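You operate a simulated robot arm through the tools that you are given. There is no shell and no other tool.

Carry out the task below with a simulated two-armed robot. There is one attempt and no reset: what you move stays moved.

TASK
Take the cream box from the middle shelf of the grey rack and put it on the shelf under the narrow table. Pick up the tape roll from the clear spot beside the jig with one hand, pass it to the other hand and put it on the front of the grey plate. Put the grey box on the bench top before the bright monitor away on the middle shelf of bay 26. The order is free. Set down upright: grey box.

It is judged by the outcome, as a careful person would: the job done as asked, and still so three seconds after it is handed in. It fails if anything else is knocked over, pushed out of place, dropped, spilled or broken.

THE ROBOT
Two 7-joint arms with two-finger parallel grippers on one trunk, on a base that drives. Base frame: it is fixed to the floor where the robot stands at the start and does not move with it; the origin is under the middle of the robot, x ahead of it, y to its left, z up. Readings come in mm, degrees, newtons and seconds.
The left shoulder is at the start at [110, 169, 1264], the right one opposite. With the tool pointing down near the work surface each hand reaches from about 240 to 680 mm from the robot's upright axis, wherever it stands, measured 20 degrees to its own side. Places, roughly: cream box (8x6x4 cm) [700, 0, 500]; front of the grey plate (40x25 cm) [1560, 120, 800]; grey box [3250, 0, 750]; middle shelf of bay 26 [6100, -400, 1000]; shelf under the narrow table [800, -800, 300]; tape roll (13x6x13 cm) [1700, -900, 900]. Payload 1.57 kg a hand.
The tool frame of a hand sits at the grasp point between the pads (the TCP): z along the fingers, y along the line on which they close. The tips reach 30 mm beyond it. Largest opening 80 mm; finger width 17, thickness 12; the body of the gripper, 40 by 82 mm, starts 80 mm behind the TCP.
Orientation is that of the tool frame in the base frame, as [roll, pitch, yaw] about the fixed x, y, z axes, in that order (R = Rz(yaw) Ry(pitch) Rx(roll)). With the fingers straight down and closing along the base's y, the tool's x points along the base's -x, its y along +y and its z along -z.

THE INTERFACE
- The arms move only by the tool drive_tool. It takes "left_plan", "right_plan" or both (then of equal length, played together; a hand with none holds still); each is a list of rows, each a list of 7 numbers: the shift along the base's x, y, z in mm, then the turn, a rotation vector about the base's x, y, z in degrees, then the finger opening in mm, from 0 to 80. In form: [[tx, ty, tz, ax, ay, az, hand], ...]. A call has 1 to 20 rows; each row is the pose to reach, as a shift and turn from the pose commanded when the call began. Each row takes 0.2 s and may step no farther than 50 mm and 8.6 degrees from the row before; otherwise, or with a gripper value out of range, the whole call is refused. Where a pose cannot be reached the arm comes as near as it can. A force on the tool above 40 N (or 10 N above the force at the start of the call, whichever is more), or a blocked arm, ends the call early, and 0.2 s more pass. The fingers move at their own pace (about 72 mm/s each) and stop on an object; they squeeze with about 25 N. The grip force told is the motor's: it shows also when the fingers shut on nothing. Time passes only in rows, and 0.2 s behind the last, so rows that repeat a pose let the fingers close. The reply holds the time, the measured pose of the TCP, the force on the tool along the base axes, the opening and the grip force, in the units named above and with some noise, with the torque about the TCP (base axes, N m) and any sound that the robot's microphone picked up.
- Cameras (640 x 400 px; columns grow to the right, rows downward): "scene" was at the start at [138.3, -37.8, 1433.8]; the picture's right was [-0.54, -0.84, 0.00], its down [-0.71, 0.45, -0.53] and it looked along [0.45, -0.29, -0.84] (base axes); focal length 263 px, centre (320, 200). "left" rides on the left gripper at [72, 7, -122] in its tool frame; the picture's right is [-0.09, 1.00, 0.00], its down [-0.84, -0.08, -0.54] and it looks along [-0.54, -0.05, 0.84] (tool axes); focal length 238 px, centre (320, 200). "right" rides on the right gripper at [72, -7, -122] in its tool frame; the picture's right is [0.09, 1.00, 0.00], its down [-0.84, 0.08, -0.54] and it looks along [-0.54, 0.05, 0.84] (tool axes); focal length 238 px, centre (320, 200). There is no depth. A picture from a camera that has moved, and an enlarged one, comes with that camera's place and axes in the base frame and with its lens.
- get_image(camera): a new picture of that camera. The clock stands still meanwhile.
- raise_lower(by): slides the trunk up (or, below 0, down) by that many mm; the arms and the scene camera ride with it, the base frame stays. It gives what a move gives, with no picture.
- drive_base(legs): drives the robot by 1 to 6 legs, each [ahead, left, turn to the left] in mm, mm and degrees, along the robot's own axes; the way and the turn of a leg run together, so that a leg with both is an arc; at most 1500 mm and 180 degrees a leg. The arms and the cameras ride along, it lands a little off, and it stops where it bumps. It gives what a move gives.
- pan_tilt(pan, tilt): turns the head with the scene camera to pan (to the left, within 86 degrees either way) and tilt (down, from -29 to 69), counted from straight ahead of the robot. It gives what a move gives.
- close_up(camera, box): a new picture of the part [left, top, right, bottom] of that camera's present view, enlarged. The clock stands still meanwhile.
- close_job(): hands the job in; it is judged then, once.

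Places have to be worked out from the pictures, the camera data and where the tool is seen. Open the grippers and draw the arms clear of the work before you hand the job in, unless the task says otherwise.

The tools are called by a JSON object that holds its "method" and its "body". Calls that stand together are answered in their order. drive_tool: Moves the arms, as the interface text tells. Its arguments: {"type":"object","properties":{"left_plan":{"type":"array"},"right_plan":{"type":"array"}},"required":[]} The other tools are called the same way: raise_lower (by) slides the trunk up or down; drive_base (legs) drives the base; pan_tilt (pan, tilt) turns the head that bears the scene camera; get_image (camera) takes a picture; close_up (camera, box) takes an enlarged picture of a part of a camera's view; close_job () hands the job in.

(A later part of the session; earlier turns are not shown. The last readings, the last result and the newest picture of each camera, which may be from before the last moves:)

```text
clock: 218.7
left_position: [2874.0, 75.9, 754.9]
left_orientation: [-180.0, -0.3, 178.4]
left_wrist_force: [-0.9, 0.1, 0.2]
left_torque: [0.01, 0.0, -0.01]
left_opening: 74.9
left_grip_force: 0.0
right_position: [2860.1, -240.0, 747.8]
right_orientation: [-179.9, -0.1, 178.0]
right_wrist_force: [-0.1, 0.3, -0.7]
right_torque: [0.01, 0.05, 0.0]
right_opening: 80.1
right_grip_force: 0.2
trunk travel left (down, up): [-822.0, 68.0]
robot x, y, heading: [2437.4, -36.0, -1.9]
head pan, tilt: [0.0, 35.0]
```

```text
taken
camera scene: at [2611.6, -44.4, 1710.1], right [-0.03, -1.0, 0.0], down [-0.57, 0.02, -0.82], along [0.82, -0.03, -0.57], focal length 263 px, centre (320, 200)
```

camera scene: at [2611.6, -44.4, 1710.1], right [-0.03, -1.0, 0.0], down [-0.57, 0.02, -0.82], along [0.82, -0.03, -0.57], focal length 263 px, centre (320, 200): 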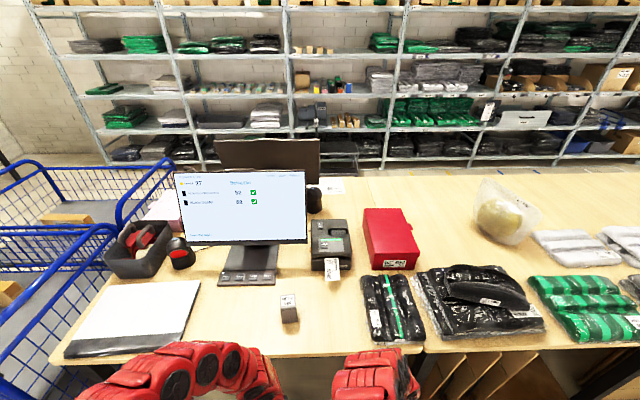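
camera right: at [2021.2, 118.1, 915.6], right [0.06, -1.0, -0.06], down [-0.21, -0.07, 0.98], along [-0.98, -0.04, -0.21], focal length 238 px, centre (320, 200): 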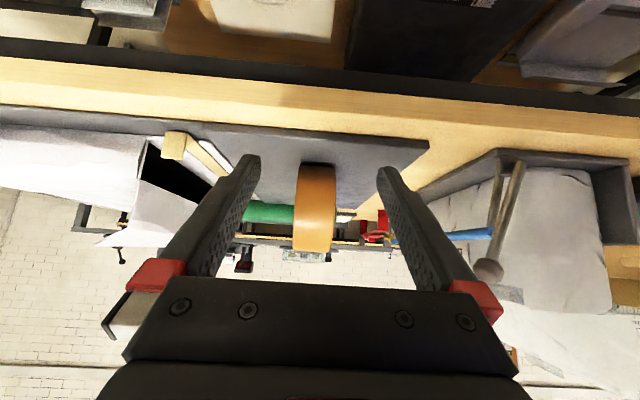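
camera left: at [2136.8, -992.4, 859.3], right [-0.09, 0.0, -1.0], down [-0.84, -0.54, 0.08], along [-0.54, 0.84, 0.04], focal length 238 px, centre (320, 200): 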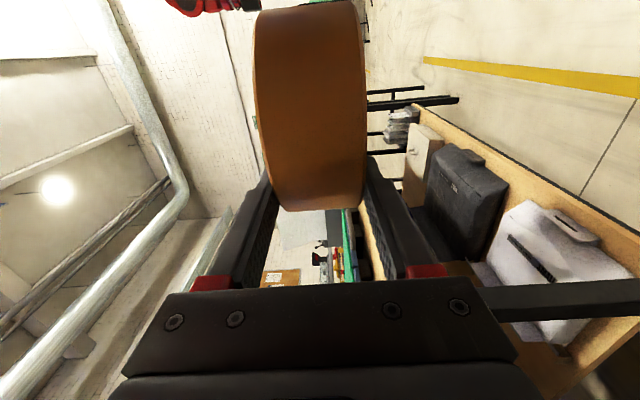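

Turned safely. Now I enlarge the grey box and the shelving to find bay 26.

{"method": "close_up", "body": {"camera": "scene", "box": [240, 270, 340, 340]}}

{"method": "close_up", "body": {"camera": "scene", "box": [30, 0, 270, 150]}}

{"method": "close_up", "body": {"camera": "scene", "box": [270, 0, 430, 130]}}

{"method": "close_up", "body": {"camera": "scene", "box": [400, 0, 640, 150]}}

```text
5.71 times, centred on (290, 305) of scene
camera zoom: at [2611.6, -44.4, 1710.1], right [-0.03, -1.0, 0.0], down [-0.57, 0.02, -0.82], along [0.82, -0.03, -0.57], focal length 1502 px, centre (491, -400)
```

zoom: 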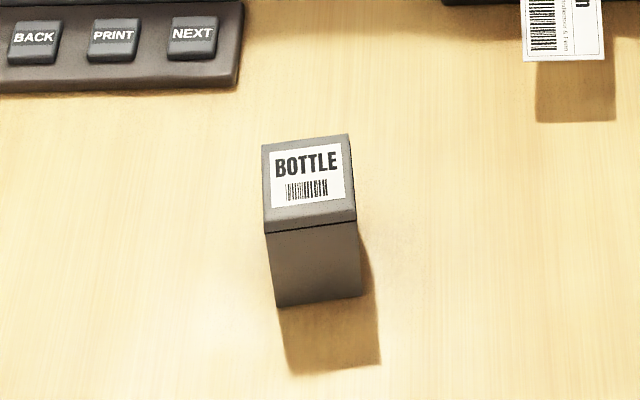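

```text
2.67 times, centred on (150, 75) of scene
camera zoom: at [2611.6, -44.4, 1710.1], right [-0.03, -1.0, 0.0], down [-0.57, 0.02, -0.82], along [0.82, -0.03, -0.57], focal length 701 px, centre (773, 533)
```

zoom: 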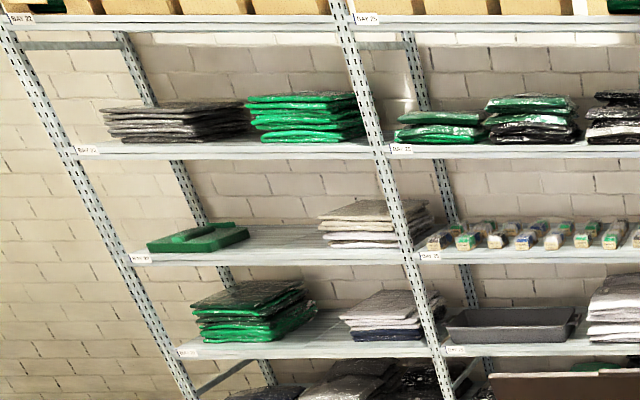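

```text
3.08 times, centred on (350, 65) of scene
camera zoom: at [2611.6, -44.4, 1710.1], right [-0.03, -1.0, 0.0], down [-0.57, 0.02, -0.82], along [0.82, -0.03, -0.57], focal length 808 px, centre (228, 615)
```

zoom: 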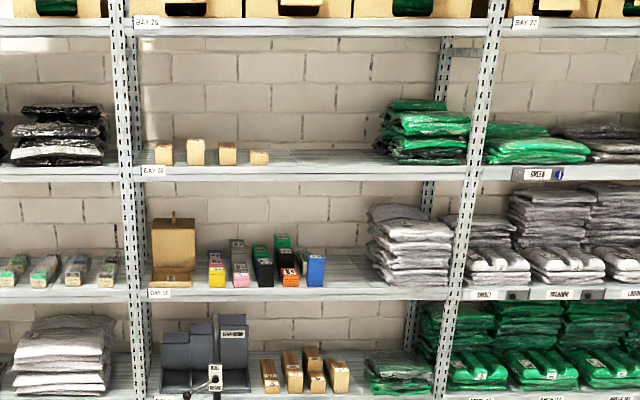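

```text
2.67 times, centred on (520, 75) of scene
camera zoom: at [2611.6, -44.4, 1710.1], right [-0.03, -1.0, 0.0], down [-0.57, 0.02, -0.82], along [0.82, -0.03, -0.57], focal length 701 px, centre (-213, 533)
```

zoom: 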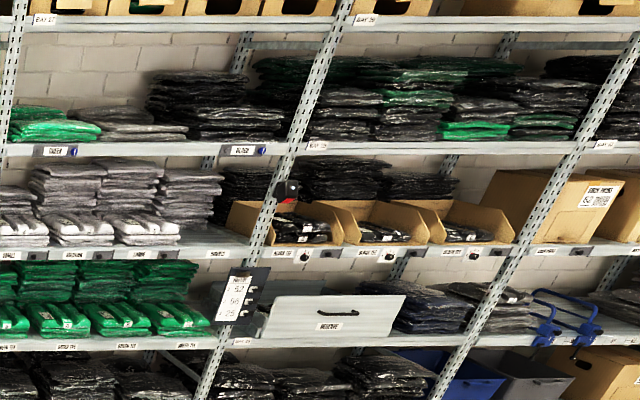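

Bay 26 is the one with the carton and small coloured boxes on its middle shelf (z≈960–1000, y≈+200…-1100), with a free gap around y≈-530…-690. The grey "BOTTLE" box is ≈57 wide × 64 deep × 83 tall, near x 3168–3232, y≈50, yaw ≈+8°. I lower the trunk and pitch the left hand to 45° in the free aisle.

{"method": "raise_lower", "body": {"by": -140}}

{"method": "drive_tool", "body": {"left_plan": [[0, 0, 30, 0, -5, 0, 80], [0, 0, 60, 0, -10, 0, 80], [5, 0, 90, 0, -15, 0, 80], [10, 0, 120, 0, -20, 0, 80], [15, 0, 150, 0, -25, 0, 80], [20, 0, 180, 0, -30, 0, 80], [25, 0, 205, 0, -35, 0, 80], [30, 0, 225, 0, -40, 0, 80], [35, 0, 240, 0, -45, 0, 80], [35, 0, 240, 0, -45, 0, 80]]}}

{"method": "get_image", "body": {"camera": "scene"}}

```text
clock: 220.3
left_position: [2873.9, 77.3, 615.7]
left_orientation: [180.0, -0.3, 178.4]
left_wrist_force: [2.1, -0.3, -0.7]
left_torque: [-0.01, 0.0, -0.01]
left_opening: 75.1
left_grip_force: 0.0
right_position: [2859.9, -239.5, 607.8]
right_orientation: [-180.0, 0.0, 178.0]
right_wrist_force: [-0.3, -0.2, -0.1]
right_torque: [0.03, -0.04, 0.0]
right_opening: 79.9
right_grip_force: 0.0
trunk travel left (down, up): [-682.0, 208.0]
robot x, y, heading: [2442.2, -42.0, -1.7]
head pan, tilt: [0.0, 35.0]
```

```text
clock: 222.5
left_position: [3051.1, 11.0, 688.2]
left_orientation: [178.4, 44.8, 177.7]
left_wrist_force: [-2.7, -0.7, -1.9]
left_torque: [-0.1, 0.01, 0.09]
left_opening: 79.8
left_grip_force: 0.1
left hand out of reach, approached as far as the arm can: row 1, 2, 3, 4, 5, 6, 7, 8, 9, 10
right_position: [2859.3, -240.5, 608.6]
right_orientation: [-179.8, -0.1, 178.1]
right_wrist_force: [-0.7, 0.2, 0.0]
right_torque: [-0.01, 0.03, -0.03]
right_opening: 80.1
right_grip_force: 0.1
trunk travel left (down, up): [-682.0, 208.0]
robot x, y, heading: [2445.3, -38.3, -1.8]
head pan, tilt: [0.0, 35.0]
```

```text
taken
camera scene: at [2611.4, -44.5, 1570.2], right [-0.03, -1.0, 0.0], down [-0.57, 0.02, -0.82], along [0.82, -0.03, -0.57], focal length 263 px, centre (320, 200)
```

scene: 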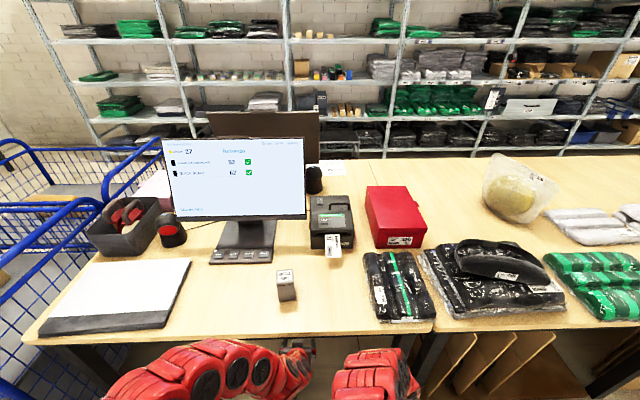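

The arm unfolded forward to the bench's front edge (light contact, ~3 N). I back the base off 150 mm right away and look at the arm posture.

{"method": "drive_base", "body": {"legs": [[-160, 0, 1.8]]}}

{"method": "pan_tilt", "body": {"pan": 0, "tilt": 65}}

{"method": "get_image", "body": {"camera": "scene"}}

{"method": "get_image", "body": {"camera": "left"}}

```text
clock: 223.9
left_position: [2886.3, 34.1, 688.3]
left_orientation: [178.3, 44.8, 179.6]
left_wrist_force: [-0.9, 1.0, -0.4]
left_torque: [-0.01, 0.02, 0.01]
left_opening: 80.2
left_grip_force: 0.0
right_position: [2703.7, -223.0, 609.2]
right_orientation: [-179.8, 0.2, 179.9]
right_wrist_force: [1.0, 0.1, -0.4]
right_torque: [0.0, -0.01, 0.01]
right_opening: 80.1
right_grip_force: 0.0
trunk travel left (down, up): [-682.0, 208.0]
robot x, y, heading: [2281.6, -36.9, -0.0]
head pan, tilt: [0.0, 35.0]
```

```text
clock: 224.9
left_position: [2886.7, 32.4, 687.6]
left_orientation: [178.4, 44.8, 179.5]
left_wrist_force: [-0.7, -0.3, 0.2]
left_torque: [0.08, -0.02, -0.01]
left_opening: 79.9
left_grip_force: 0.1
right_position: [2704.1, -223.0, 609.5]
right_orientation: [-179.9, -0.1, 179.9]
right_wrist_force: [-0.1, -0.9, 0.7]
right_torque: [0.03, 0.03, -0.03]
right_opening: 79.8
right_grip_force: 0.0
trunk travel left (down, up): [-682.0, 208.0]
robot x, y, heading: [2284.2, -37.1, 0.1]
head pan, tilt: [0.0, 65.0]
```

```text
taken
camera scene: at [2422.3, -36.5, 1530.4], right [0.0, -1.0, 0.0], down [-0.91, 0.0, -0.42], along [0.42, 0.0, -0.91], focal length 263 px, centre (320, 200)
```

scene: 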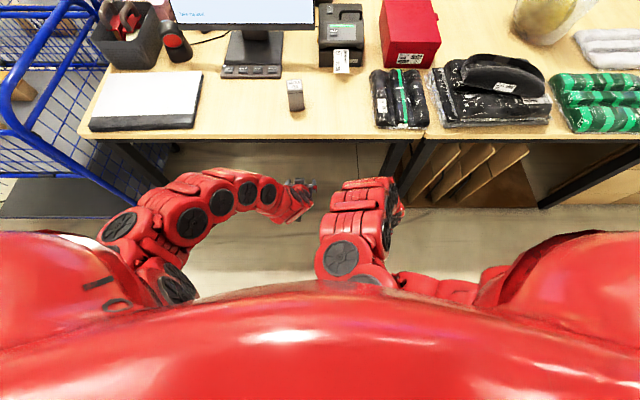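

```text
taken
camera left: at [2749.2, 35.8, 724.0], right [0.05, 0.99, 0.08], down [0.21, -0.09, 0.97], along [0.98, -0.03, -0.22], focal length 238 px, centre (320, 200)
```

left: 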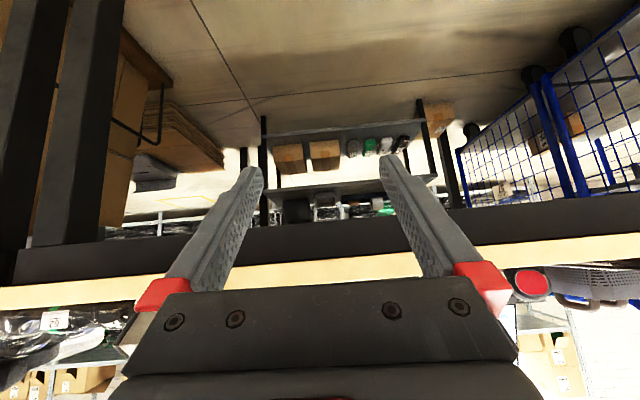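

The arm is in a curved elbow-out posture but fine. I try simply lifting the pitched hand straight up in free air, away from the bench.

{"method": "drive_tool", "body": {"left_plan": [[0, 0, 35, 0, 0, 0, 80], [0, 0, 70, 0, 0, 0, 80], [0, 0, 105, 0, 0, 0, 80], [0, 0, 140, 0, 0, 0, 80], [0, 0, 175, 0, 0, 0, 80], [0, 0, 200, 0, 0, 0, 80], [0, 0, 200, 0, 0, 0, 80]]}}

```text
clock: 226.5
left_position: [2975.8, 2.6, 794.0]
left_orientation: [178.4, 44.6, 179.5]
left_wrist_force: [0.6, 0.2, -0.2]
left_torque: [-0.01, 0.01, 0.02]
left_opening: 80.1
left_grip_force: 0.1
left hand out of reach, approached as far as the arm can: row 1, 2, 3, 4, 5, 6, 7
right_position: [2703.1, -223.8, 609.9]
right_orientation: [-179.9, 0.0, 179.8]
right_wrist_force: [-0.1, -0.1, 0.3]
right_torque: [-0.01, -0.02, -0.04]
right_opening: 79.8
right_grip_force: 0.1
trunk travel left (down, up): [-682.0, 208.0]
robot x, y, heading: [2282.2, -38.3, -0.2]
head pan, tilt: [0.0, 65.0]
```

In this posture the hand rides at [A≈693 ahead, z≈794], which is about right for the grey box already; I'll position with base and trunk instead. I look at the box with the left-hand camera.

{"method": "get_image", "body": {"camera": "left"}}

{"method": "pan_tilt", "body": {"pan": 0, "tilt": 50}}

{"method": "close_up", "body": {"camera": "scene", "box": [230, 60, 390, 185]}}

```text
taken
camera left: at [2838.4, 4.4, 829.3], right [0.05, 0.99, 0.08], down [0.21, -0.09, 0.97], along [0.98, -0.03, -0.22], focal length 238 px, centre (320, 200)
```

left: 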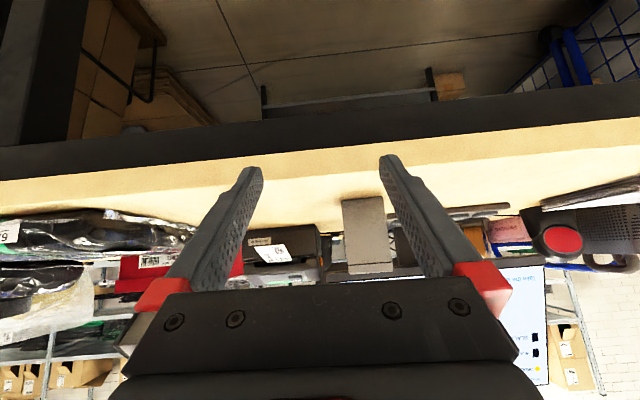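

```text
clock: 227.3
left_position: [2976.0, 1.6, 793.8]
left_orientation: [178.4, 44.7, 179.6]
left_wrist_force: [0.3, 0.3, -0.4]
left_torque: [-0.02, -0.04, -0.01]
left_opening: 80.2
left_grip_force: 0.1
right_position: [2703.4, -223.5, 609.3]
right_orientation: [-179.9, 0.0, 179.9]
right_wrist_force: [0.3, -0.1, 0.5]
right_torque: [-0.01, 0.02, 0.01]
right_opening: 80.1
right_grip_force: 0.1
trunk travel left (down, up): [-682.0, 208.0]
robot x, y, heading: [2282.7, -40.1, -0.0]
head pan, tilt: [0.0, 50.0]
```

```text
3.20 times, centred on (310, 122) of scene
camera zoom: at [2438.6, -36.5, 1548.4], right [0.0, -1.0, 0.0], down [-0.77, 0.0, -0.64], along [0.64, 0.0, -0.77], focal length 841 px, centre (352, 448)
```

zoom: 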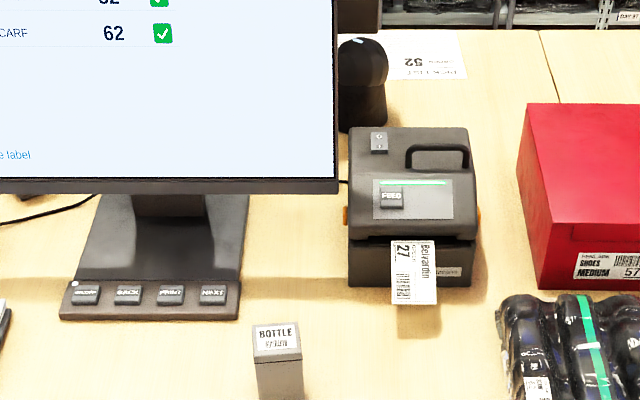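

{"method": "close_up", "body": {"camera": "left", "box": [300, 180, 440, 290]}}

{"method": "close_up", "body": {"camera": "scene", "box": [270, 130, 350, 200]}}

```text
3.64 times, centred on (370, 235) of left
camera zoom: at [2838.3, 4.3, 829.2], right [0.05, 0.99, 0.08], down [0.21, -0.09, 0.97], along [0.98, -0.03, -0.22], focal length 867 px, centre (138, 73)
```

zoom: 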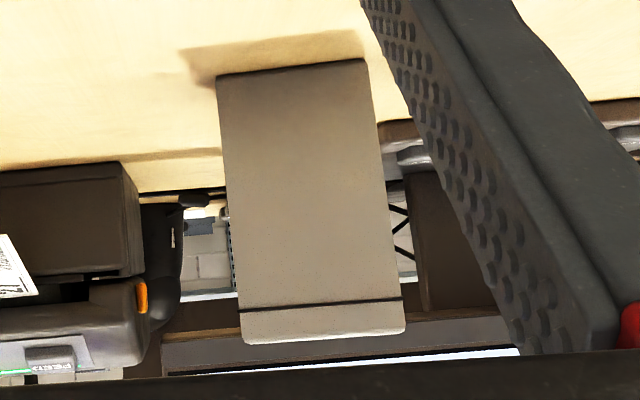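

```text
5.71 times, centred on (310, 165) of scene
camera zoom: at [2438.6, -36.5, 1548.4], right [0.0, -1.0, 0.0], down [-0.77, 0.0, -0.64], along [0.64, 0.0, -0.77], focal length 1502 px, centre (377, 400)
```

zoom: 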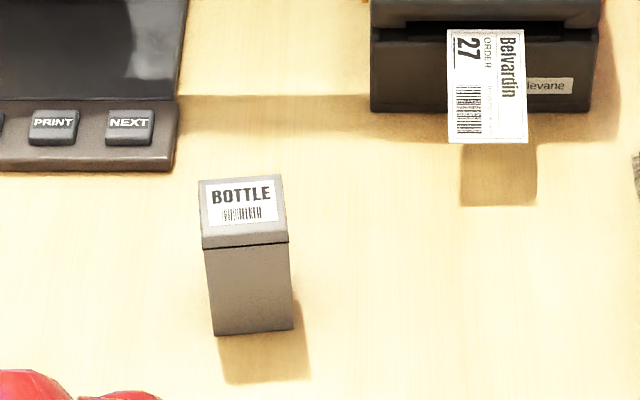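

Triangulated: bench top z≈762; box front-bottom edge from [3151, 77] to [3158, 23], top z≈857, depth ≈57, yaw ≈7.4°, centre ≈[3183, 54]. I raise the trunk so the TCP is at z≈820 and turn/shift the base to line up with the box, still 200 mm short.

{"method": "raise_lower", "body": {"by": 27}}

{"method": "drive_base", "body": {"legs": [[20, -63, 7.4]]}}

{"method": "get_image", "body": {"camera": "left"}}

{"method": "close_up", "body": {"camera": "left", "box": [240, 140, 400, 290]}}

```text
clock: 228.0
left_position: [2976.0, 1.5, 820.1]
left_orientation: [178.4, 44.6, 179.6]
left_wrist_force: [0.1, 0.9, -0.3]
left_torque: [-0.03, 0.04, -0.06]
left_opening: 79.9
left_grip_force: 0.1
right_position: [2704.2, -223.9, 637.0]
right_orientation: [-180.0, 0.0, 179.8]
right_wrist_force: [0.4, 0.9, -0.3]
right_torque: [0.01, 0.01, 0.04]
right_opening: 80.0
right_grip_force: 0.1
trunk travel left (down, up): [-709.0, 181.0]
robot x, y, heading: [2282.9, -35.9, -0.1]
head pan, tilt: [0.0, 50.0]
```

```text
clock: 229.0
left_position: [2989.0, 31.1, 820.1]
left_orientation: [178.3, 44.7, -172.9]
left_wrist_force: [0.3, 0.1, 0.6]
left_torque: [0.02, 0.0, 0.0]
left_opening: 80.0
left_grip_force: 0.1
right_position: [2748.2, -227.9, 636.2]
right_orientation: [-179.9, 0.0, -172.6]
right_wrist_force: [0.2, 0.9, 0.1]
right_torque: [-0.02, 0.03, 0.0]
right_opening: 80.0
right_grip_force: 0.0
trunk travel left (down, up): [-709.0, 181.0]
robot x, y, heading: [2307.2, -96.9, 7.6]
head pan, tilt: [0.0, 50.0]
```

```text
taken
camera left: at [2851.8, 16.6, 856.2], right [-0.08, 0.99, 0.09], down [0.22, -0.07, 0.97], along [0.97, 0.1, -0.22], focal length 238 px, centre (320, 200)
```

left: 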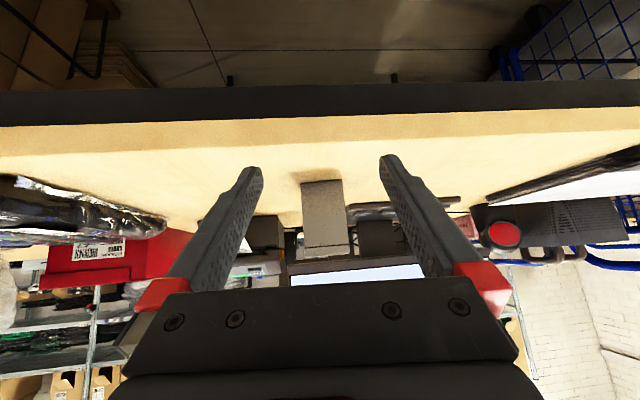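

```text
2.67 times, centred on (320, 215) of left
camera zoom: at [2851.8, 16.6, 856.2], right [-0.08, 0.99, 0.09], down [0.22, -0.07, 0.97], along [0.97, 0.1, -0.22], focal length 636 px, centre (320, 160)
```

zoom: 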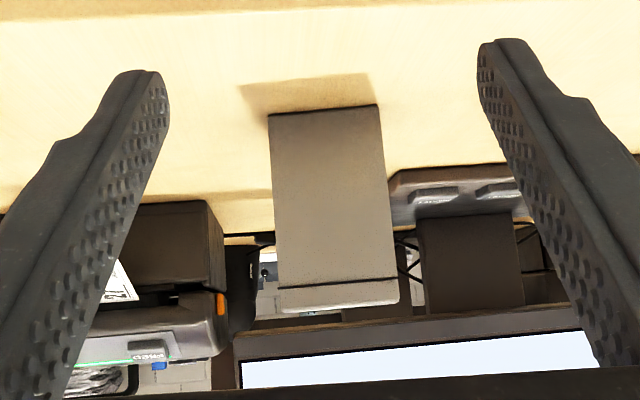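

Aligned: the box's front edge centre reads [3155, 52] and the straight approach passes through its centre. I drive ahead 120 mm and recheck.

{"method": "drive_base", "body": {"legs": [[120, 0, 0]]}}

{"method": "get_image", "body": {"camera": "left"}}

```text
clock: 230.2
left_position: [3108.6, 50.2, 819.8]
left_orientation: [178.4, 44.7, -172.7]
left_wrist_force: [-0.2, -0.3, -0.2]
left_torque: [-0.02, 0.01, 0.02]
left_opening: 80.0
left_grip_force: 0.1
right_position: [2868.0, -210.1, 637.2]
right_orientation: [-179.9, -0.1, -172.4]
right_wrist_force: [0.1, 0.4, -0.3]
right_torque: [0.01, -0.02, 0.02]
right_opening: 79.9
right_grip_force: 0.1
trunk travel left (down, up): [-709.0, 181.0]
robot x, y, heading: [2423.9, -81.5, 7.7]
head pan, tilt: [0.0, 50.0]
```

```text
taken
camera left: at [2970.5, 34.3, 856.3], right [-0.08, 0.99, 0.08], down [0.22, -0.06, 0.97], along [0.97, 0.1, -0.22], focal length 238 px, centre (320, 200)
```

left: 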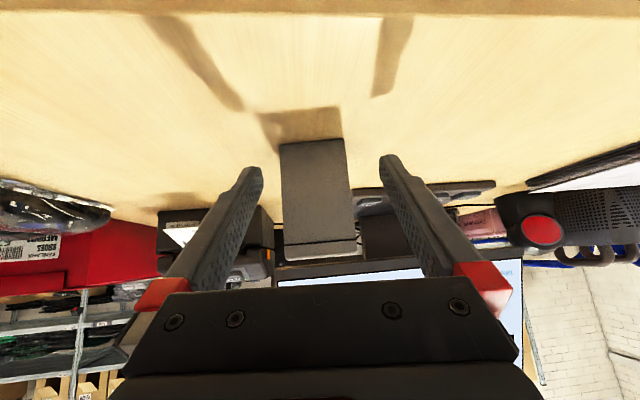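

Centred between the fingers. I drive the last 75 mm.

{"method": "drive_base", "body": {"legs": [[74, 0, 0]]}}

{"method": "get_image", "body": {"camera": "left"}}

{"method": "get_image", "body": {"camera": "scene"}}

```text
clock: 231.3
left_position: [3181.8, 59.9, 819.2]
left_orientation: [178.5, 44.7, -172.9]
left_wrist_force: [-0.2, 0.0, 0.8]
left_torque: [0.01, 0.0, 0.0]
left_opening: 79.8
left_grip_force: 0.0
right_position: [2941.6, -201.3, 635.6]
right_orientation: [-179.9, -0.1, -172.4]
right_wrist_force: [0.2, 0.7, 0.2]
right_torque: [-0.01, 0.0, 0.03]
right_opening: 80.0
right_grip_force: 0.2
trunk travel left (down, up): [-709.0, 181.0]
robot x, y, heading: [2498.4, -72.9, 7.6]
head pan, tilt: [0.0, 50.0]
```

```text
taken
camera left: at [3044.8, 43.9, 855.9], right [-0.08, 0.99, 0.08], down [0.23, -0.06, 0.97], along [0.97, 0.1, -0.22], focal length 238 px, centre (320, 200)
```

left: 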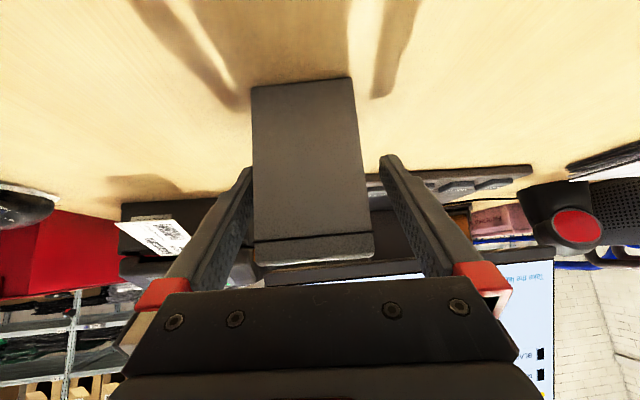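

```text
taken
camera scene: at [2654.6, -49.7, 1575.4], right [0.13, -0.99, 0.0], down [-0.76, -0.1, -0.64], along [0.64, 0.09, -0.77], focal length 263 px, centre (320, 200)
```

scene: 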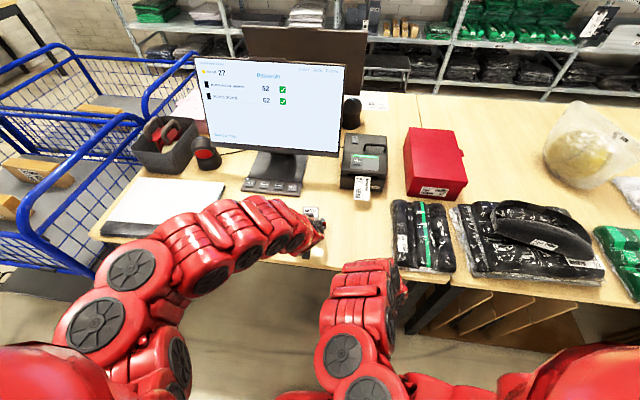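

The box is between the fingers. I close the left gripper.

{"method": "drive_tool", "body": {"left_plan": [[0, 0, 0, 0, 0, 0, 65], [0, 0, 0, 0, 0, 0, 50], [0, 0, 0, 0, 0, 0, 35], [0, 0, 0, 0, 0, 0, 35], [0, 0, 0, 0, 0, 0, 35]]}}

{"method": "get_image", "body": {"camera": "left"}}

```text
clock: 232.5
left_position: [3181.1, 58.4, 821.5]
left_orientation: [178.4, 44.9, -172.8]
left_wrist_force: [1.2, -1.4, 9.5]
left_torque: [-0.34, -0.21, 0.01]
left_opening: 57.8
left_grip_force: 24.7
right_position: [2942.5, -200.7, 636.0]
right_orientation: [-179.8, 0.1, -172.5]
right_wrist_force: [-1.0, -0.2, -0.1]
right_torque: [0.0, 0.0, -0.04]
right_opening: 79.9
right_grip_force: 0.1
trunk travel left (down, up): [-709.0, 181.0]
robot x, y, heading: [2494.7, -71.7, 7.8]
head pan, tilt: [0.0, 50.0]
```

```text
taken
camera left: at [3044.2, 43.7, 857.2], right [-0.08, 0.99, 0.09], down [0.22, -0.07, 0.97], along [0.97, 0.1, -0.22], focal length 238 px, centre (320, 200)
```

left: 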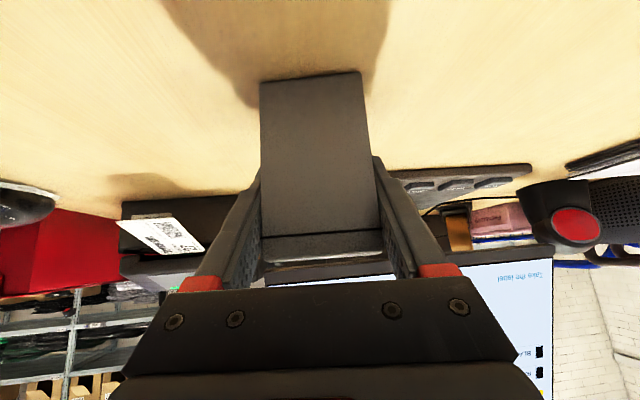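

Gripped at 57.8 mm. I lift with the trunk and check the hold.

{"method": "raise_lower", "body": {"by": 50}}

{"method": "get_image", "body": {"camera": "left"}}

```text
clock: 233.4
left_position: [3181.5, 60.4, 870.2]
left_orientation: [178.4, 44.8, -172.7]
left_wrist_force: [-0.2, -0.2, -0.8]
left_torque: [0.03, 0.02, 0.0]
left_opening: 57.8
left_grip_force: 24.9
right_position: [2941.5, -199.7, 686.1]
right_orientation: [-179.9, 0.0, -172.4]
right_wrist_force: [1.1, 0.0, 0.9]
right_torque: [-0.02, 0.01, 0.01]
right_opening: 80.3
right_grip_force: 0.1
trunk travel left (down, up): [-759.0, 131.0]
robot x, y, heading: [2498.3, -69.3, 7.7]
head pan, tilt: [0.0, 50.0]
```

```text
taken
camera left: at [3044.5, 43.8, 906.0], right [-0.08, 0.99, 0.08], down [0.22, -0.06, 0.97], along [0.97, 0.1, -0.22], focal length 238 px, centre (320, 200)
```

left: 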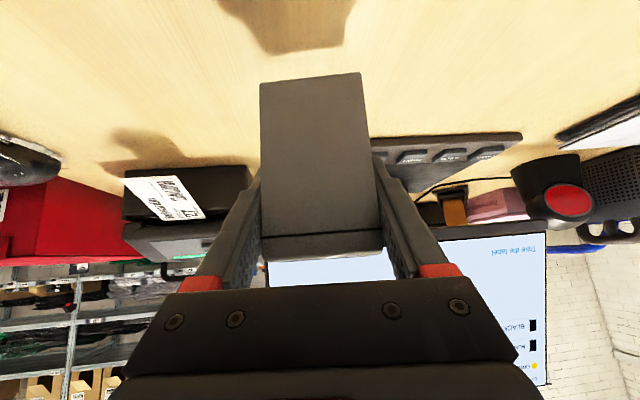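

The box is up. I back away, turn to face along the aisle (+y), and drive toward the open area with the box held ahead.

{"method": "drive_base", "body": {"legs": [[-200, 0, 0], [0, 0, 41], [0, 0, 41.3]]}}

{"method": "pan_tilt", "body": {"pan": 0, "tilt": 35}}

{"method": "get_image", "body": {"camera": "scene"}}

```text
clock: 238.7
left_position: [2285.0, 599.1, 869.1]
left_orientation: [178.4, 44.7, -91.9]
left_wrist_force: [-0.1, -0.7, -1.3]
left_torque: [-0.03, 0.0, -0.03]
left_opening: 57.9
left_grip_force: 25.0
right_position: [2503.3, 322.4, 685.9]
right_orientation: [-179.8, 0.0, -91.5]
right_wrist_force: [-0.1, 0.7, 0.0]
right_torque: [0.03, 0.01, 0.01]
right_opening: 80.0
right_grip_force: 0.2
trunk travel left (down, up): [-759.0, 131.0]
robot x, y, heading: [2301.1, -95.3, 88.4]
head pan, tilt: [0.0, 50.0]
```

```text
clock: 239.5
left_position: [2285.7, 597.6, 869.4]
left_orientation: [178.4, 44.8, -91.8]
left_wrist_force: [-0.7, -0.8, -0.1]
left_torque: [-0.04, 0.02, 0.0]
left_opening: 57.9
left_grip_force: 24.9
right_position: [2503.6, 321.0, 686.2]
right_orientation: [-179.9, 0.0, -91.5]
right_wrist_force: [-0.4, 0.6, -0.1]
right_torque: [-0.02, 0.02, -0.02]
right_opening: 79.8
right_grip_force: 0.1
trunk travel left (down, up): [-759.0, 131.0]
robot x, y, heading: [2303.9, -95.9, 88.5]
head pan, tilt: [0.0, 35.0]
```

```text
taken
camera scene: at [2309.7, 71.4, 1647.1], right [1.0, -0.02, 0.0], down [-0.01, -0.57, -0.82], along [0.02, 0.82, -0.57], focal length 263 px, centre (320, 200)
```

scene: 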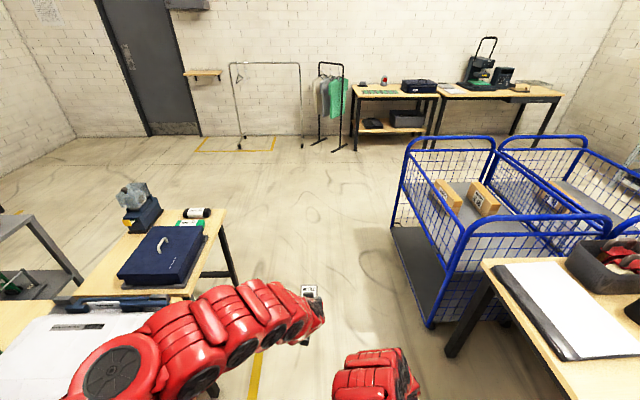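

Path ahead is clear. Before leaving I glance at the tape roll on the plate to see it still stands.

{"method": "pan_tilt", "body": {"pan": 75, "tilt": 50}}

{"method": "get_image", "body": {"camera": "scene"}}

```text
clock: 241.0
left_position: [2285.4, 598.1, 870.6]
left_orientation: [178.4, 44.7, -91.8]
left_wrist_force: [-0.2, 0.2, -0.8]
left_torque: [-0.01, -0.01, -0.02]
left_opening: 57.7
left_grip_force: 25.1
right_position: [2503.9, 322.4, 686.5]
right_orientation: [-179.9, 0.0, -91.4]
right_wrist_force: [0.3, 0.2, 0.2]
right_torque: [-0.01, -0.01, 0.02]
right_opening: 80.0
right_grip_force: 0.0
trunk travel left (down, up): [-759.0, 131.0]
robot x, y, heading: [2303.0, -95.1, 88.5]
head pan, tilt: [75.0, 50.0]
```

```text
taken
camera scene: at [2233.6, 5.2, 1625.5], right [0.28, 0.96, 0.0], down [0.73, -0.22, -0.64], along [-0.62, 0.18, -0.77], focal length 263 px, centre (320, 200)
```

scene: 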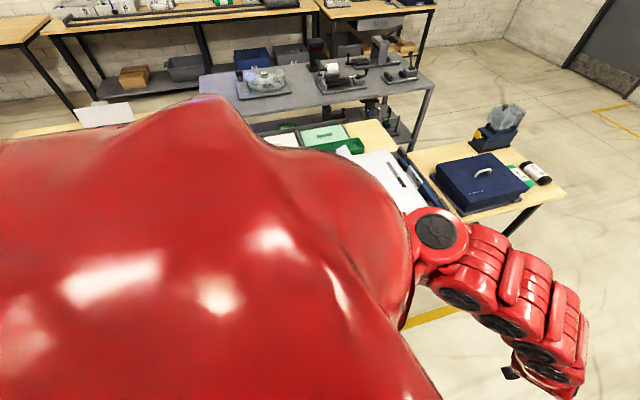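

The shoulder hides the plate from here; I'll check it later. I drive along the aisle to the open area.

{"method": "drive_base", "body": {"legs": [[1350, 0, 1.5], [1330, 0, 0]]}}

{"method": "pan_tilt", "body": {"pan": -60, "tilt": 25}}

{"method": "get_image", "body": {"camera": "scene"}}

```text
clock: 254.1
left_position: [2339.5, 3301.5, 871.1]
left_orientation: [178.4, 44.6, -91.9]
left_wrist_force: [0.0, 0.4, -0.5]
left_torque: [-0.02, 0.02, -0.01]
left_opening: 57.6
left_grip_force: 24.7
right_position: [2556.6, 3023.4, 686.6]
right_orientation: [-179.9, 0.0, -91.6]
right_wrist_force: [-0.3, 0.2, 1.2]
right_torque: [0.0, 0.03, 0.02]
right_opening: 79.8
right_grip_force: 0.0
trunk travel left (down, up): [-759.0, 131.0]
robot x, y, heading: [2359.5, 2607.0, 88.4]
head pan, tilt: [75.0, 50.0]
```

```text
clock: 256.3
left_position: [2338.6, 3302.1, 870.7]
left_orientation: [178.4, 44.8, -91.9]
left_wrist_force: [0.0, 0.2, -1.4]
left_torque: [0.01, 0.01, 0.03]
left_opening: 57.7
left_grip_force: 25.4
right_position: [2556.4, 3024.9, 686.4]
right_orientation: [-179.9, -0.1, -91.6]
right_wrist_force: [-0.5, 0.0, 0.4]
right_torque: [-0.04, -0.04, 0.02]
right_opening: 79.9
right_grip_force: 0.1
trunk travel left (down, up): [-759.0, 131.0]
robot x, y, heading: [2362.7, 2605.3, 88.4]
head pan, tilt: [-60.0, 25.0]
```

```text
taken
camera scene: at [2441.6, 2730.7, 1662.9], right [0.48, -0.88, 0.0], down [-0.37, -0.2, -0.91], along [0.8, 0.43, -0.42], focal length 263 px, centre (320, 200)
```

scene: 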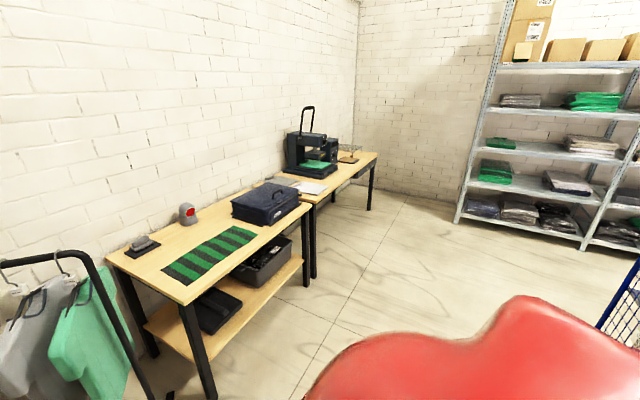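

Open floor all around. I turn right to face +x and look ahead toward the shelving.

{"method": "drive_base", "body": {"legs": [[0, 0, -44], [0, 0, -44.4]]}}

{"method": "pan_tilt", "body": {"pan": -15, "tilt": 20}}

{"method": "get_image", "body": {"camera": "scene"}}

```text
clock: 260.8
left_position: [3054.6, 2625.7, 870.0]
left_orientation: [178.4, 44.9, 178.1]
left_wrist_force: [-1.0, 0.3, -1.3]
left_torque: [0.03, -0.01, -0.01]
left_opening: 57.9
left_grip_force: 24.5
right_position: [2776.7, 2407.9, 685.7]
right_orientation: [-179.9, 0.0, 178.5]
right_wrist_force: [-0.7, 1.2, -0.4]
right_torque: [0.0, 0.02, -0.02]
right_opening: 80.0
right_grip_force: 0.0
trunk travel left (down, up): [-759.0, 131.0]
robot x, y, heading: [2358.8, 2605.3, -1.0]
head pan, tilt: [-60.0, 25.0]
```

```text
clock: 261.9
left_position: [3055.0, 2626.6, 870.5]
left_orientation: [178.4, 44.7, 178.1]
left_wrist_force: [0.3, 0.4, -0.6]
left_torque: [0.02, 0.01, 0.01]
left_opening: 58.0
left_grip_force: 25.0
right_position: [2776.7, 2408.0, 687.4]
right_orientation: [-179.8, 0.0, 178.5]
right_wrist_force: [-0.2, -0.6, -0.1]
right_torque: [0.01, 0.01, -0.02]
right_opening: 80.0
right_grip_force: 0.2
trunk travel left (down, up): [-759.0, 131.0]
robot x, y, heading: [2361.1, 2602.9, -1.5]
head pan, tilt: [-15.0, 20.0]
```

```text
taken
camera scene: at [2528.4, 2577.5, 1671.0], right [-0.28, -0.96, 0.0], down [-0.33, 0.1, -0.94], along [0.9, -0.27, -0.34], focal length 263 px, centre (320, 200)
```

scene: 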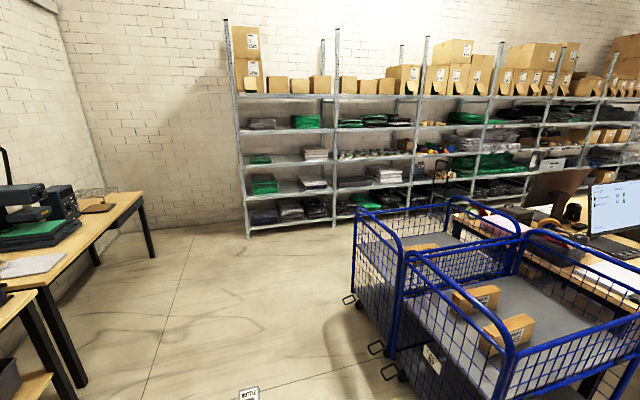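

The way past the trolleys (y<≈1900) is clear; shelving front is at x≈5820. I drive forward to x≈4850 and look along the shelf aisle.

{"method": "drive_base", "body": {"legs": [[1300, 0, 1.3], [1190, 0, 0]]}}

{"method": "pan_tilt", "body": {"pan": -70, "tilt": 25}}

{"method": "get_image", "body": {"camera": "scene"}}

```text
clock: 274.1
left_position: [5535.4, 2613.6, 871.1]
left_orientation: [178.4, 44.8, 179.5]
left_wrist_force: [-1.1, 0.5, -1.3]
left_torque: [-0.02, 0.01, -0.01]
left_opening: 57.7
left_grip_force: 24.7
right_position: [5264.2, 2386.8, 685.9]
right_orientation: [-179.8, 0.1, 179.8]
right_wrist_force: [-0.6, 0.4, 0.4]
right_torque: [-0.02, 0.0, 0.02]
right_opening: 80.1
right_grip_force: 0.1
trunk travel left (down, up): [-759.0, 131.0]
robot x, y, heading: [4840.4, 2576.5, -0.1]
head pan, tilt: [-15.0, 20.0]
```

```text
clock: 275.3
left_position: [5537.9, 2612.1, 869.2]
left_orientation: [178.4, 44.8, 179.6]
left_wrist_force: [0.3, 0.1, -2.0]
left_torque: [0.03, 0.01, 0.0]
left_opening: 57.7
left_grip_force: 24.9
right_position: [5264.8, 2386.6, 686.5]
right_orientation: [-179.9, 0.0, 179.9]
right_wrist_force: [-0.1, -0.8, 0.6]
right_torque: [-0.01, 0.02, 0.01]
right_opening: 80.0
right_grip_force: 0.0
trunk travel left (down, up): [-759.0, 131.0]
robot x, y, heading: [4843.5, 2577.1, 0.2]
head pan, tilt: [-70.0, 25.0]
```

```text
taken
camera scene: at [4954.1, 2487.9, 1662.9], right [-0.94, -0.34, 0.0], down [-0.15, 0.4, -0.91], along [0.31, -0.85, -0.42], focal length 263 px, centre (320, 200)
```

scene: 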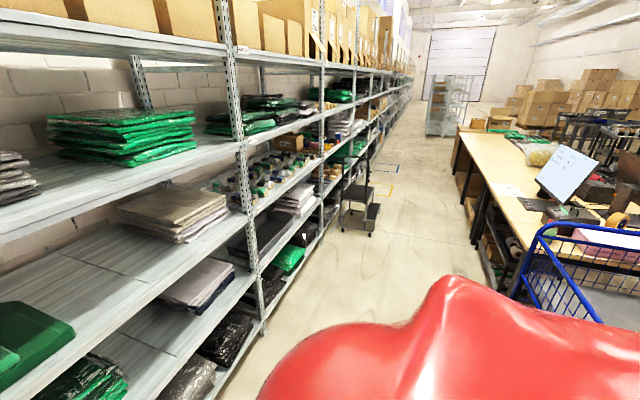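

There's something like a step-stool/trolley standing in the shelf aisle near bay 26. I enlarge it.

{"method": "close_up", "body": {"camera": "scene", "box": [290, 110, 450, 260]}}

{"method": "close_up", "body": {"camera": "scene", "box": [220, 60, 400, 260]}}

```text
2.67 times, centred on (370, 185) of scene
camera zoom: at [4954.1, 2487.9, 1662.9], right [-0.94, -0.34, 0.0], down [-0.15, 0.4, -0.91], along [0.31, -0.85, -0.42], focal length 701 px, centre (187, 240)
```

zoom: 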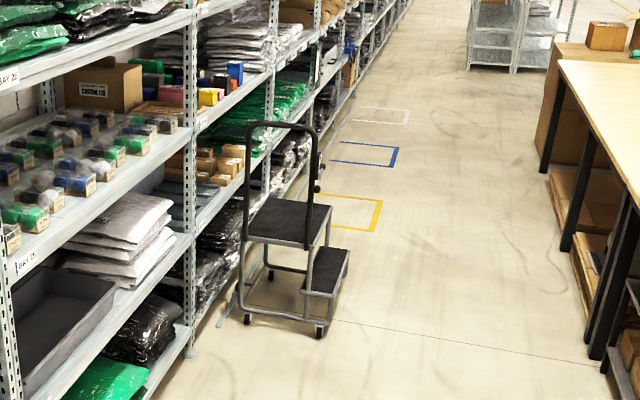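

```text
2.00 times, centred on (310, 160) of scene
camera zoom: at [4954.1, 2487.9, 1662.9], right [-0.94, -0.34, 0.0], down [-0.15, 0.4, -0.91], along [0.31, -0.85, -0.42], focal length 526 px, centre (340, 280)
```

zoom: 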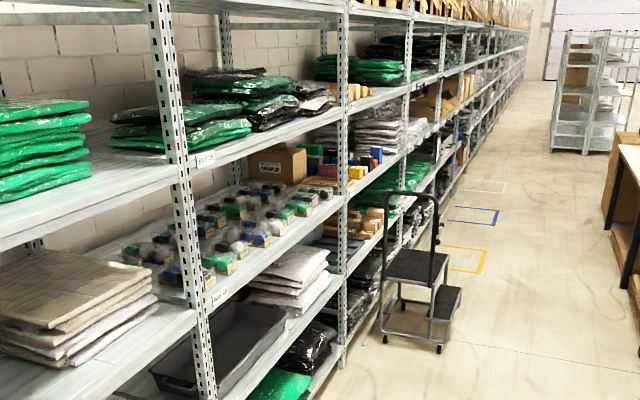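

A rolling step stool (x≈5298–5640, y≈-160…-620) stands in front of bay 26, so I'll have to come from its right side with the arm offset to the left. I turn right to face along the aisle and then adjust the arm in the open.

{"method": "drive_base", "body": {"legs": [[-60, 0, -45], [0, 0, -45]]}}

{"method": "raise_lower", "body": {"by": 130}}

{"method": "pan_tilt", "body": {"pan": 0, "tilt": 35}}

{"method": "get_image", "body": {"camera": "scene"}}

```text
clock: 279.8
left_position: [4832.8, 1902.9, 870.8]
left_orientation: [178.4, 44.8, 90.2]
left_wrist_force: [0.4, 0.1, -1.6]
left_torque: [0.0, 0.0, -0.01]
left_opening: 57.8
left_grip_force: 25.3
right_position: [4605.4, 2174.1, 686.9]
right_orientation: [-179.9, -0.1, 90.5]
right_wrist_force: [0.6, -0.8, 0.0]
right_torque: [-0.01, -0.03, -0.02]
right_opening: 80.0
right_grip_force: 0.0
trunk travel left (down, up): [-759.0, 131.0]
robot x, y, heading: [4785.1, 2603.3, -89.3]
head pan, tilt: [-70.0, 25.0]
```

```text
clock: 281.4
left_position: [4832.7, 1903.6, 1000.1]
left_orientation: [178.3, 44.7, 90.2]
left_wrist_force: [-0.6, 0.2, -1.0]
left_torque: [0.0, 0.01, 0.0]
left_opening: 57.8
left_grip_force: 25.0
right_position: [4604.2, 2172.8, 816.0]
right_orientation: [-179.9, 0.1, 90.5]
right_wrist_force: [0.8, 0.5, 0.5]
right_torque: [-0.02, -0.01, 0.01]
right_opening: 80.0
right_grip_force: 0.1
trunk travel left (down, up): [-889.0, 1.0]
robot x, y, heading: [4788.4, 2597.9, -89.3]
head pan, tilt: [-70.0, 25.0]
```

```text
clock: 282.8
left_position: [4832.4, 1902.9, 1000.3]
left_orientation: [178.4, 44.8, 90.1]
left_wrist_force: [0.2, -0.2, -0.7]
left_torque: [0.0, 0.01, 0.03]
left_opening: 57.9
left_grip_force: 25.3
right_position: [4604.9, 2172.5, 815.0]
right_orientation: [-179.9, 0.0, 90.6]
right_wrist_force: [-0.9, 0.3, 0.5]
right_torque: [0.02, -0.02, 0.0]
right_opening: 80.3
right_grip_force: 0.0
trunk travel left (down, up): [-889.0, 1.0]
robot x, y, heading: [4790.3, 2598.3, -89.2]
head pan, tilt: [0.0, 35.0]
```

```text
taken
camera scene: at [4789.0, 2428.6, 1777.2], right [-1.0, -0.01, 0.0], down [-0.01, 0.57, -0.82], along [0.01, -0.82, -0.57], focal length 263 px, centre (320, 200)
```

scene: 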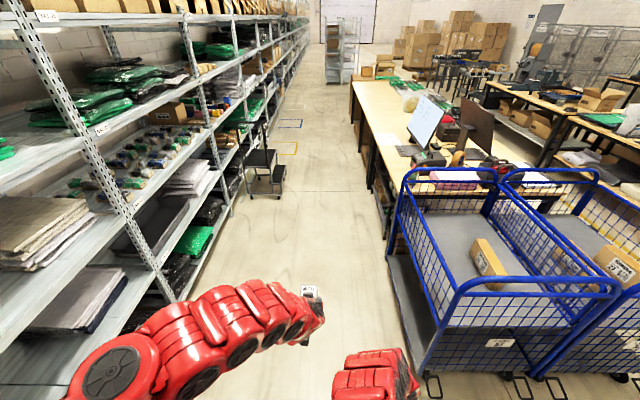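

I now move the left hand to the robot's left by 260 mm and up ~55 (with 45 mm more extension to stay reachable), in small steps over open floor.

{"method": "drive_tool", "body": {"left_plan": [[26, -10, 4, 0, 0, 0, 35], [52, -20, 8, 0, 0, 0, 35], [78, -30, 14, 0, 0, 0, 35], [104, -38, 20, 0, 0, 0, 35], [130, -45, 26, 0, 0, 0, 35], [156, -50, 32, 0, 0, 0, 35], [182, -52, 38, 0, 0, 0, 35], [208, -53, 44, 0, 0, 0, 35], [234, -53, 50, 0, 0, 0, 35], [260, -52, 56, 0, 0, 0, 35], [260, -52, 56, 0, 0, 0, 35]]}}

{"method": "get_image", "body": {"camera": "left"}}

{"method": "get_image", "body": {"camera": "scene"}}

```text
clock: 285.2
left_position: [5094.8, 1849.5, 1055.1]
left_orientation: [178.4, 44.7, 90.3]
left_wrist_force: [-0.4, -0.6, -1.2]
left_torque: [-0.03, -0.03, 0.03]
left_opening: 57.6
left_grip_force: 25.0
right_position: [4604.2, 2173.5, 816.6]
right_orientation: [-179.9, 0.0, 90.5]
right_wrist_force: [0.4, 0.0, 0.2]
right_torque: [0.02, 0.02, 0.01]
right_opening: 80.3
right_grip_force: 0.1
trunk travel left (down, up): [-889.0, 1.0]
robot x, y, heading: [4788.7, 2597.9, -89.3]
head pan, tilt: [0.0, 35.0]
```

```text
taken
camera left: at [5096.1, 1985.0, 1091.3], right [1.0, -0.04, 0.09], down [-0.09, -0.21, 0.97], along [-0.02, -0.98, -0.22], focal length 238 px, centre (320, 200)
```

left: 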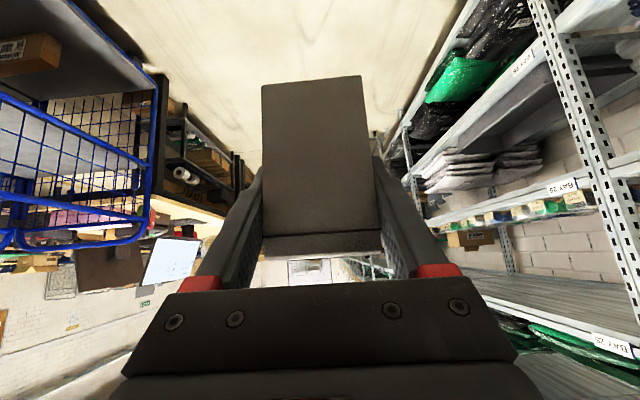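

```text
taken
camera scene: at [4788.5, 2428.3, 1777.1], right [-1.0, -0.01, 0.0], down [-0.01, 0.57, -0.82], along [0.01, -0.82, -0.57], focal length 263 px, centre (320, 200)
```

scene: 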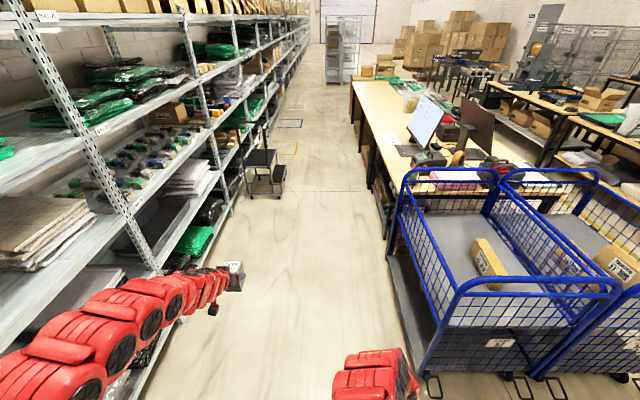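

The arm followed exactly (hand at [5095, 1850, 1055]). Now I drive along the aisle past the stool to y≈-960, keeping x≈4800.

{"method": "drive_base", "body": {"legs": [[1200, 0, -0.7], [1200, 0, 0]]}}

{"method": "get_image", "body": {"camera": "scene"}}

```text
clock: 297.0
left_position: [5184.7, -549.1, 1055.7]
left_orientation: [178.4, 44.9, 92.1]
left_wrist_force: [0.7, 0.3, -1.3]
left_torque: [0.03, 0.0, 0.03]
left_opening: 57.9
left_grip_force: 25.1
right_position: [4683.5, -242.1, 815.5]
right_orientation: [-179.9, -0.1, 92.4]
right_wrist_force: [-0.2, -0.5, 0.7]
right_torque: [0.0, 0.01, 0.02]
right_opening: 79.9
right_grip_force: 0.2
trunk travel left (down, up): [-889.0, 1.0]
robot x, y, heading: [4851.2, 189.3, -87.4]
head pan, tilt: [0.0, 35.0]
```

```text
taken
camera scene: at [4860.2, 19.8, 1777.2], right [-1.0, -0.04, 0.0], down [-0.02, 0.57, -0.82], along [0.04, -0.82, -0.57], focal length 263 px, centre (320, 200)
```

scene: 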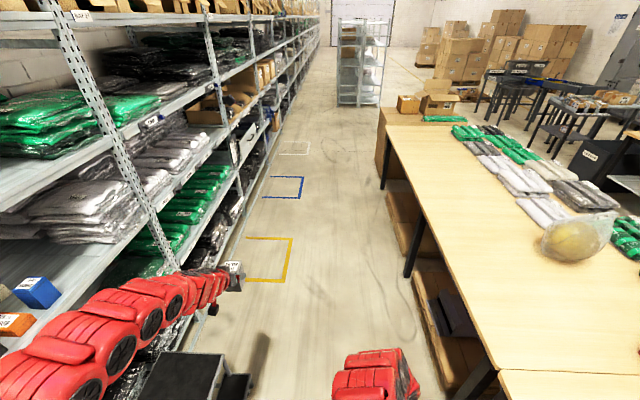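

Passing the stool cleanly. I continue ahead another 1160 mm.

{"method": "drive_base", "body": {"legs": [[1160, 0, -2.6]]}}

{"method": "pan_tilt", "body": {"pan": 70, "tilt": 35}}

{"method": "get_image", "body": {"camera": "scene"}}

```text
clock: 302.8
left_position: [5132.7, -1713.4, 1054.9]
left_orientation: [178.5, 44.8, 87.7]
left_wrist_force: [-0.1, 0.5, -1.7]
left_torque: [0.02, -0.02, -0.01]
left_opening: 57.7
left_grip_force: 25.1
right_position: [4657.8, -1370.8, 815.5]
right_orientation: [-179.9, -0.1, 88.0]
right_wrist_force: [-0.4, 0.0, 0.1]
right_torque: [-0.01, -0.01, 0.0]
right_opening: 79.7
right_grip_force: 0.1
trunk travel left (down, up): [-889.0, 1.0]
robot x, y, heading: [4859.7, -954.7, -91.8]
head pan, tilt: [0.0, 35.0]
```

```text
clock: 304.2
left_position: [5132.5, -1714.6, 1055.2]
left_orientation: [178.3, 44.7, 87.7]
left_wrist_force: [0.0, -0.2, -0.7]
left_torque: [0.01, 0.0, -0.02]
left_opening: 57.8
left_grip_force: 24.9
right_position: [4658.8, -1370.7, 816.4]
right_orientation: [-180.0, 0.0, 87.9]
right_wrist_force: [0.1, -0.9, 0.0]
right_torque: [0.03, 0.01, -0.01]
right_opening: 80.1
right_grip_force: 0.1
trunk travel left (down, up): [-889.0, 1.0]
robot x, y, heading: [4855.7, -953.1, -91.7]
head pan, tilt: [70.0, 35.0]
```

```text
taken
camera scene: at [4937.9, -1067.9, 1777.2], right [-0.37, -0.93, 0.0], down [-0.53, 0.21, -0.82], along [0.76, -0.31, -0.57], focal length 263 px, centre (320, 200)
```

scene: 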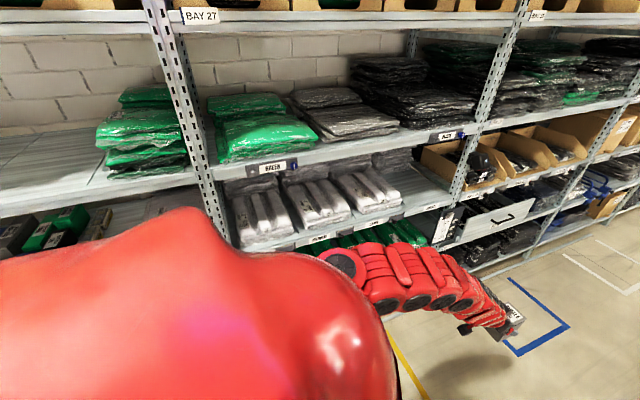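

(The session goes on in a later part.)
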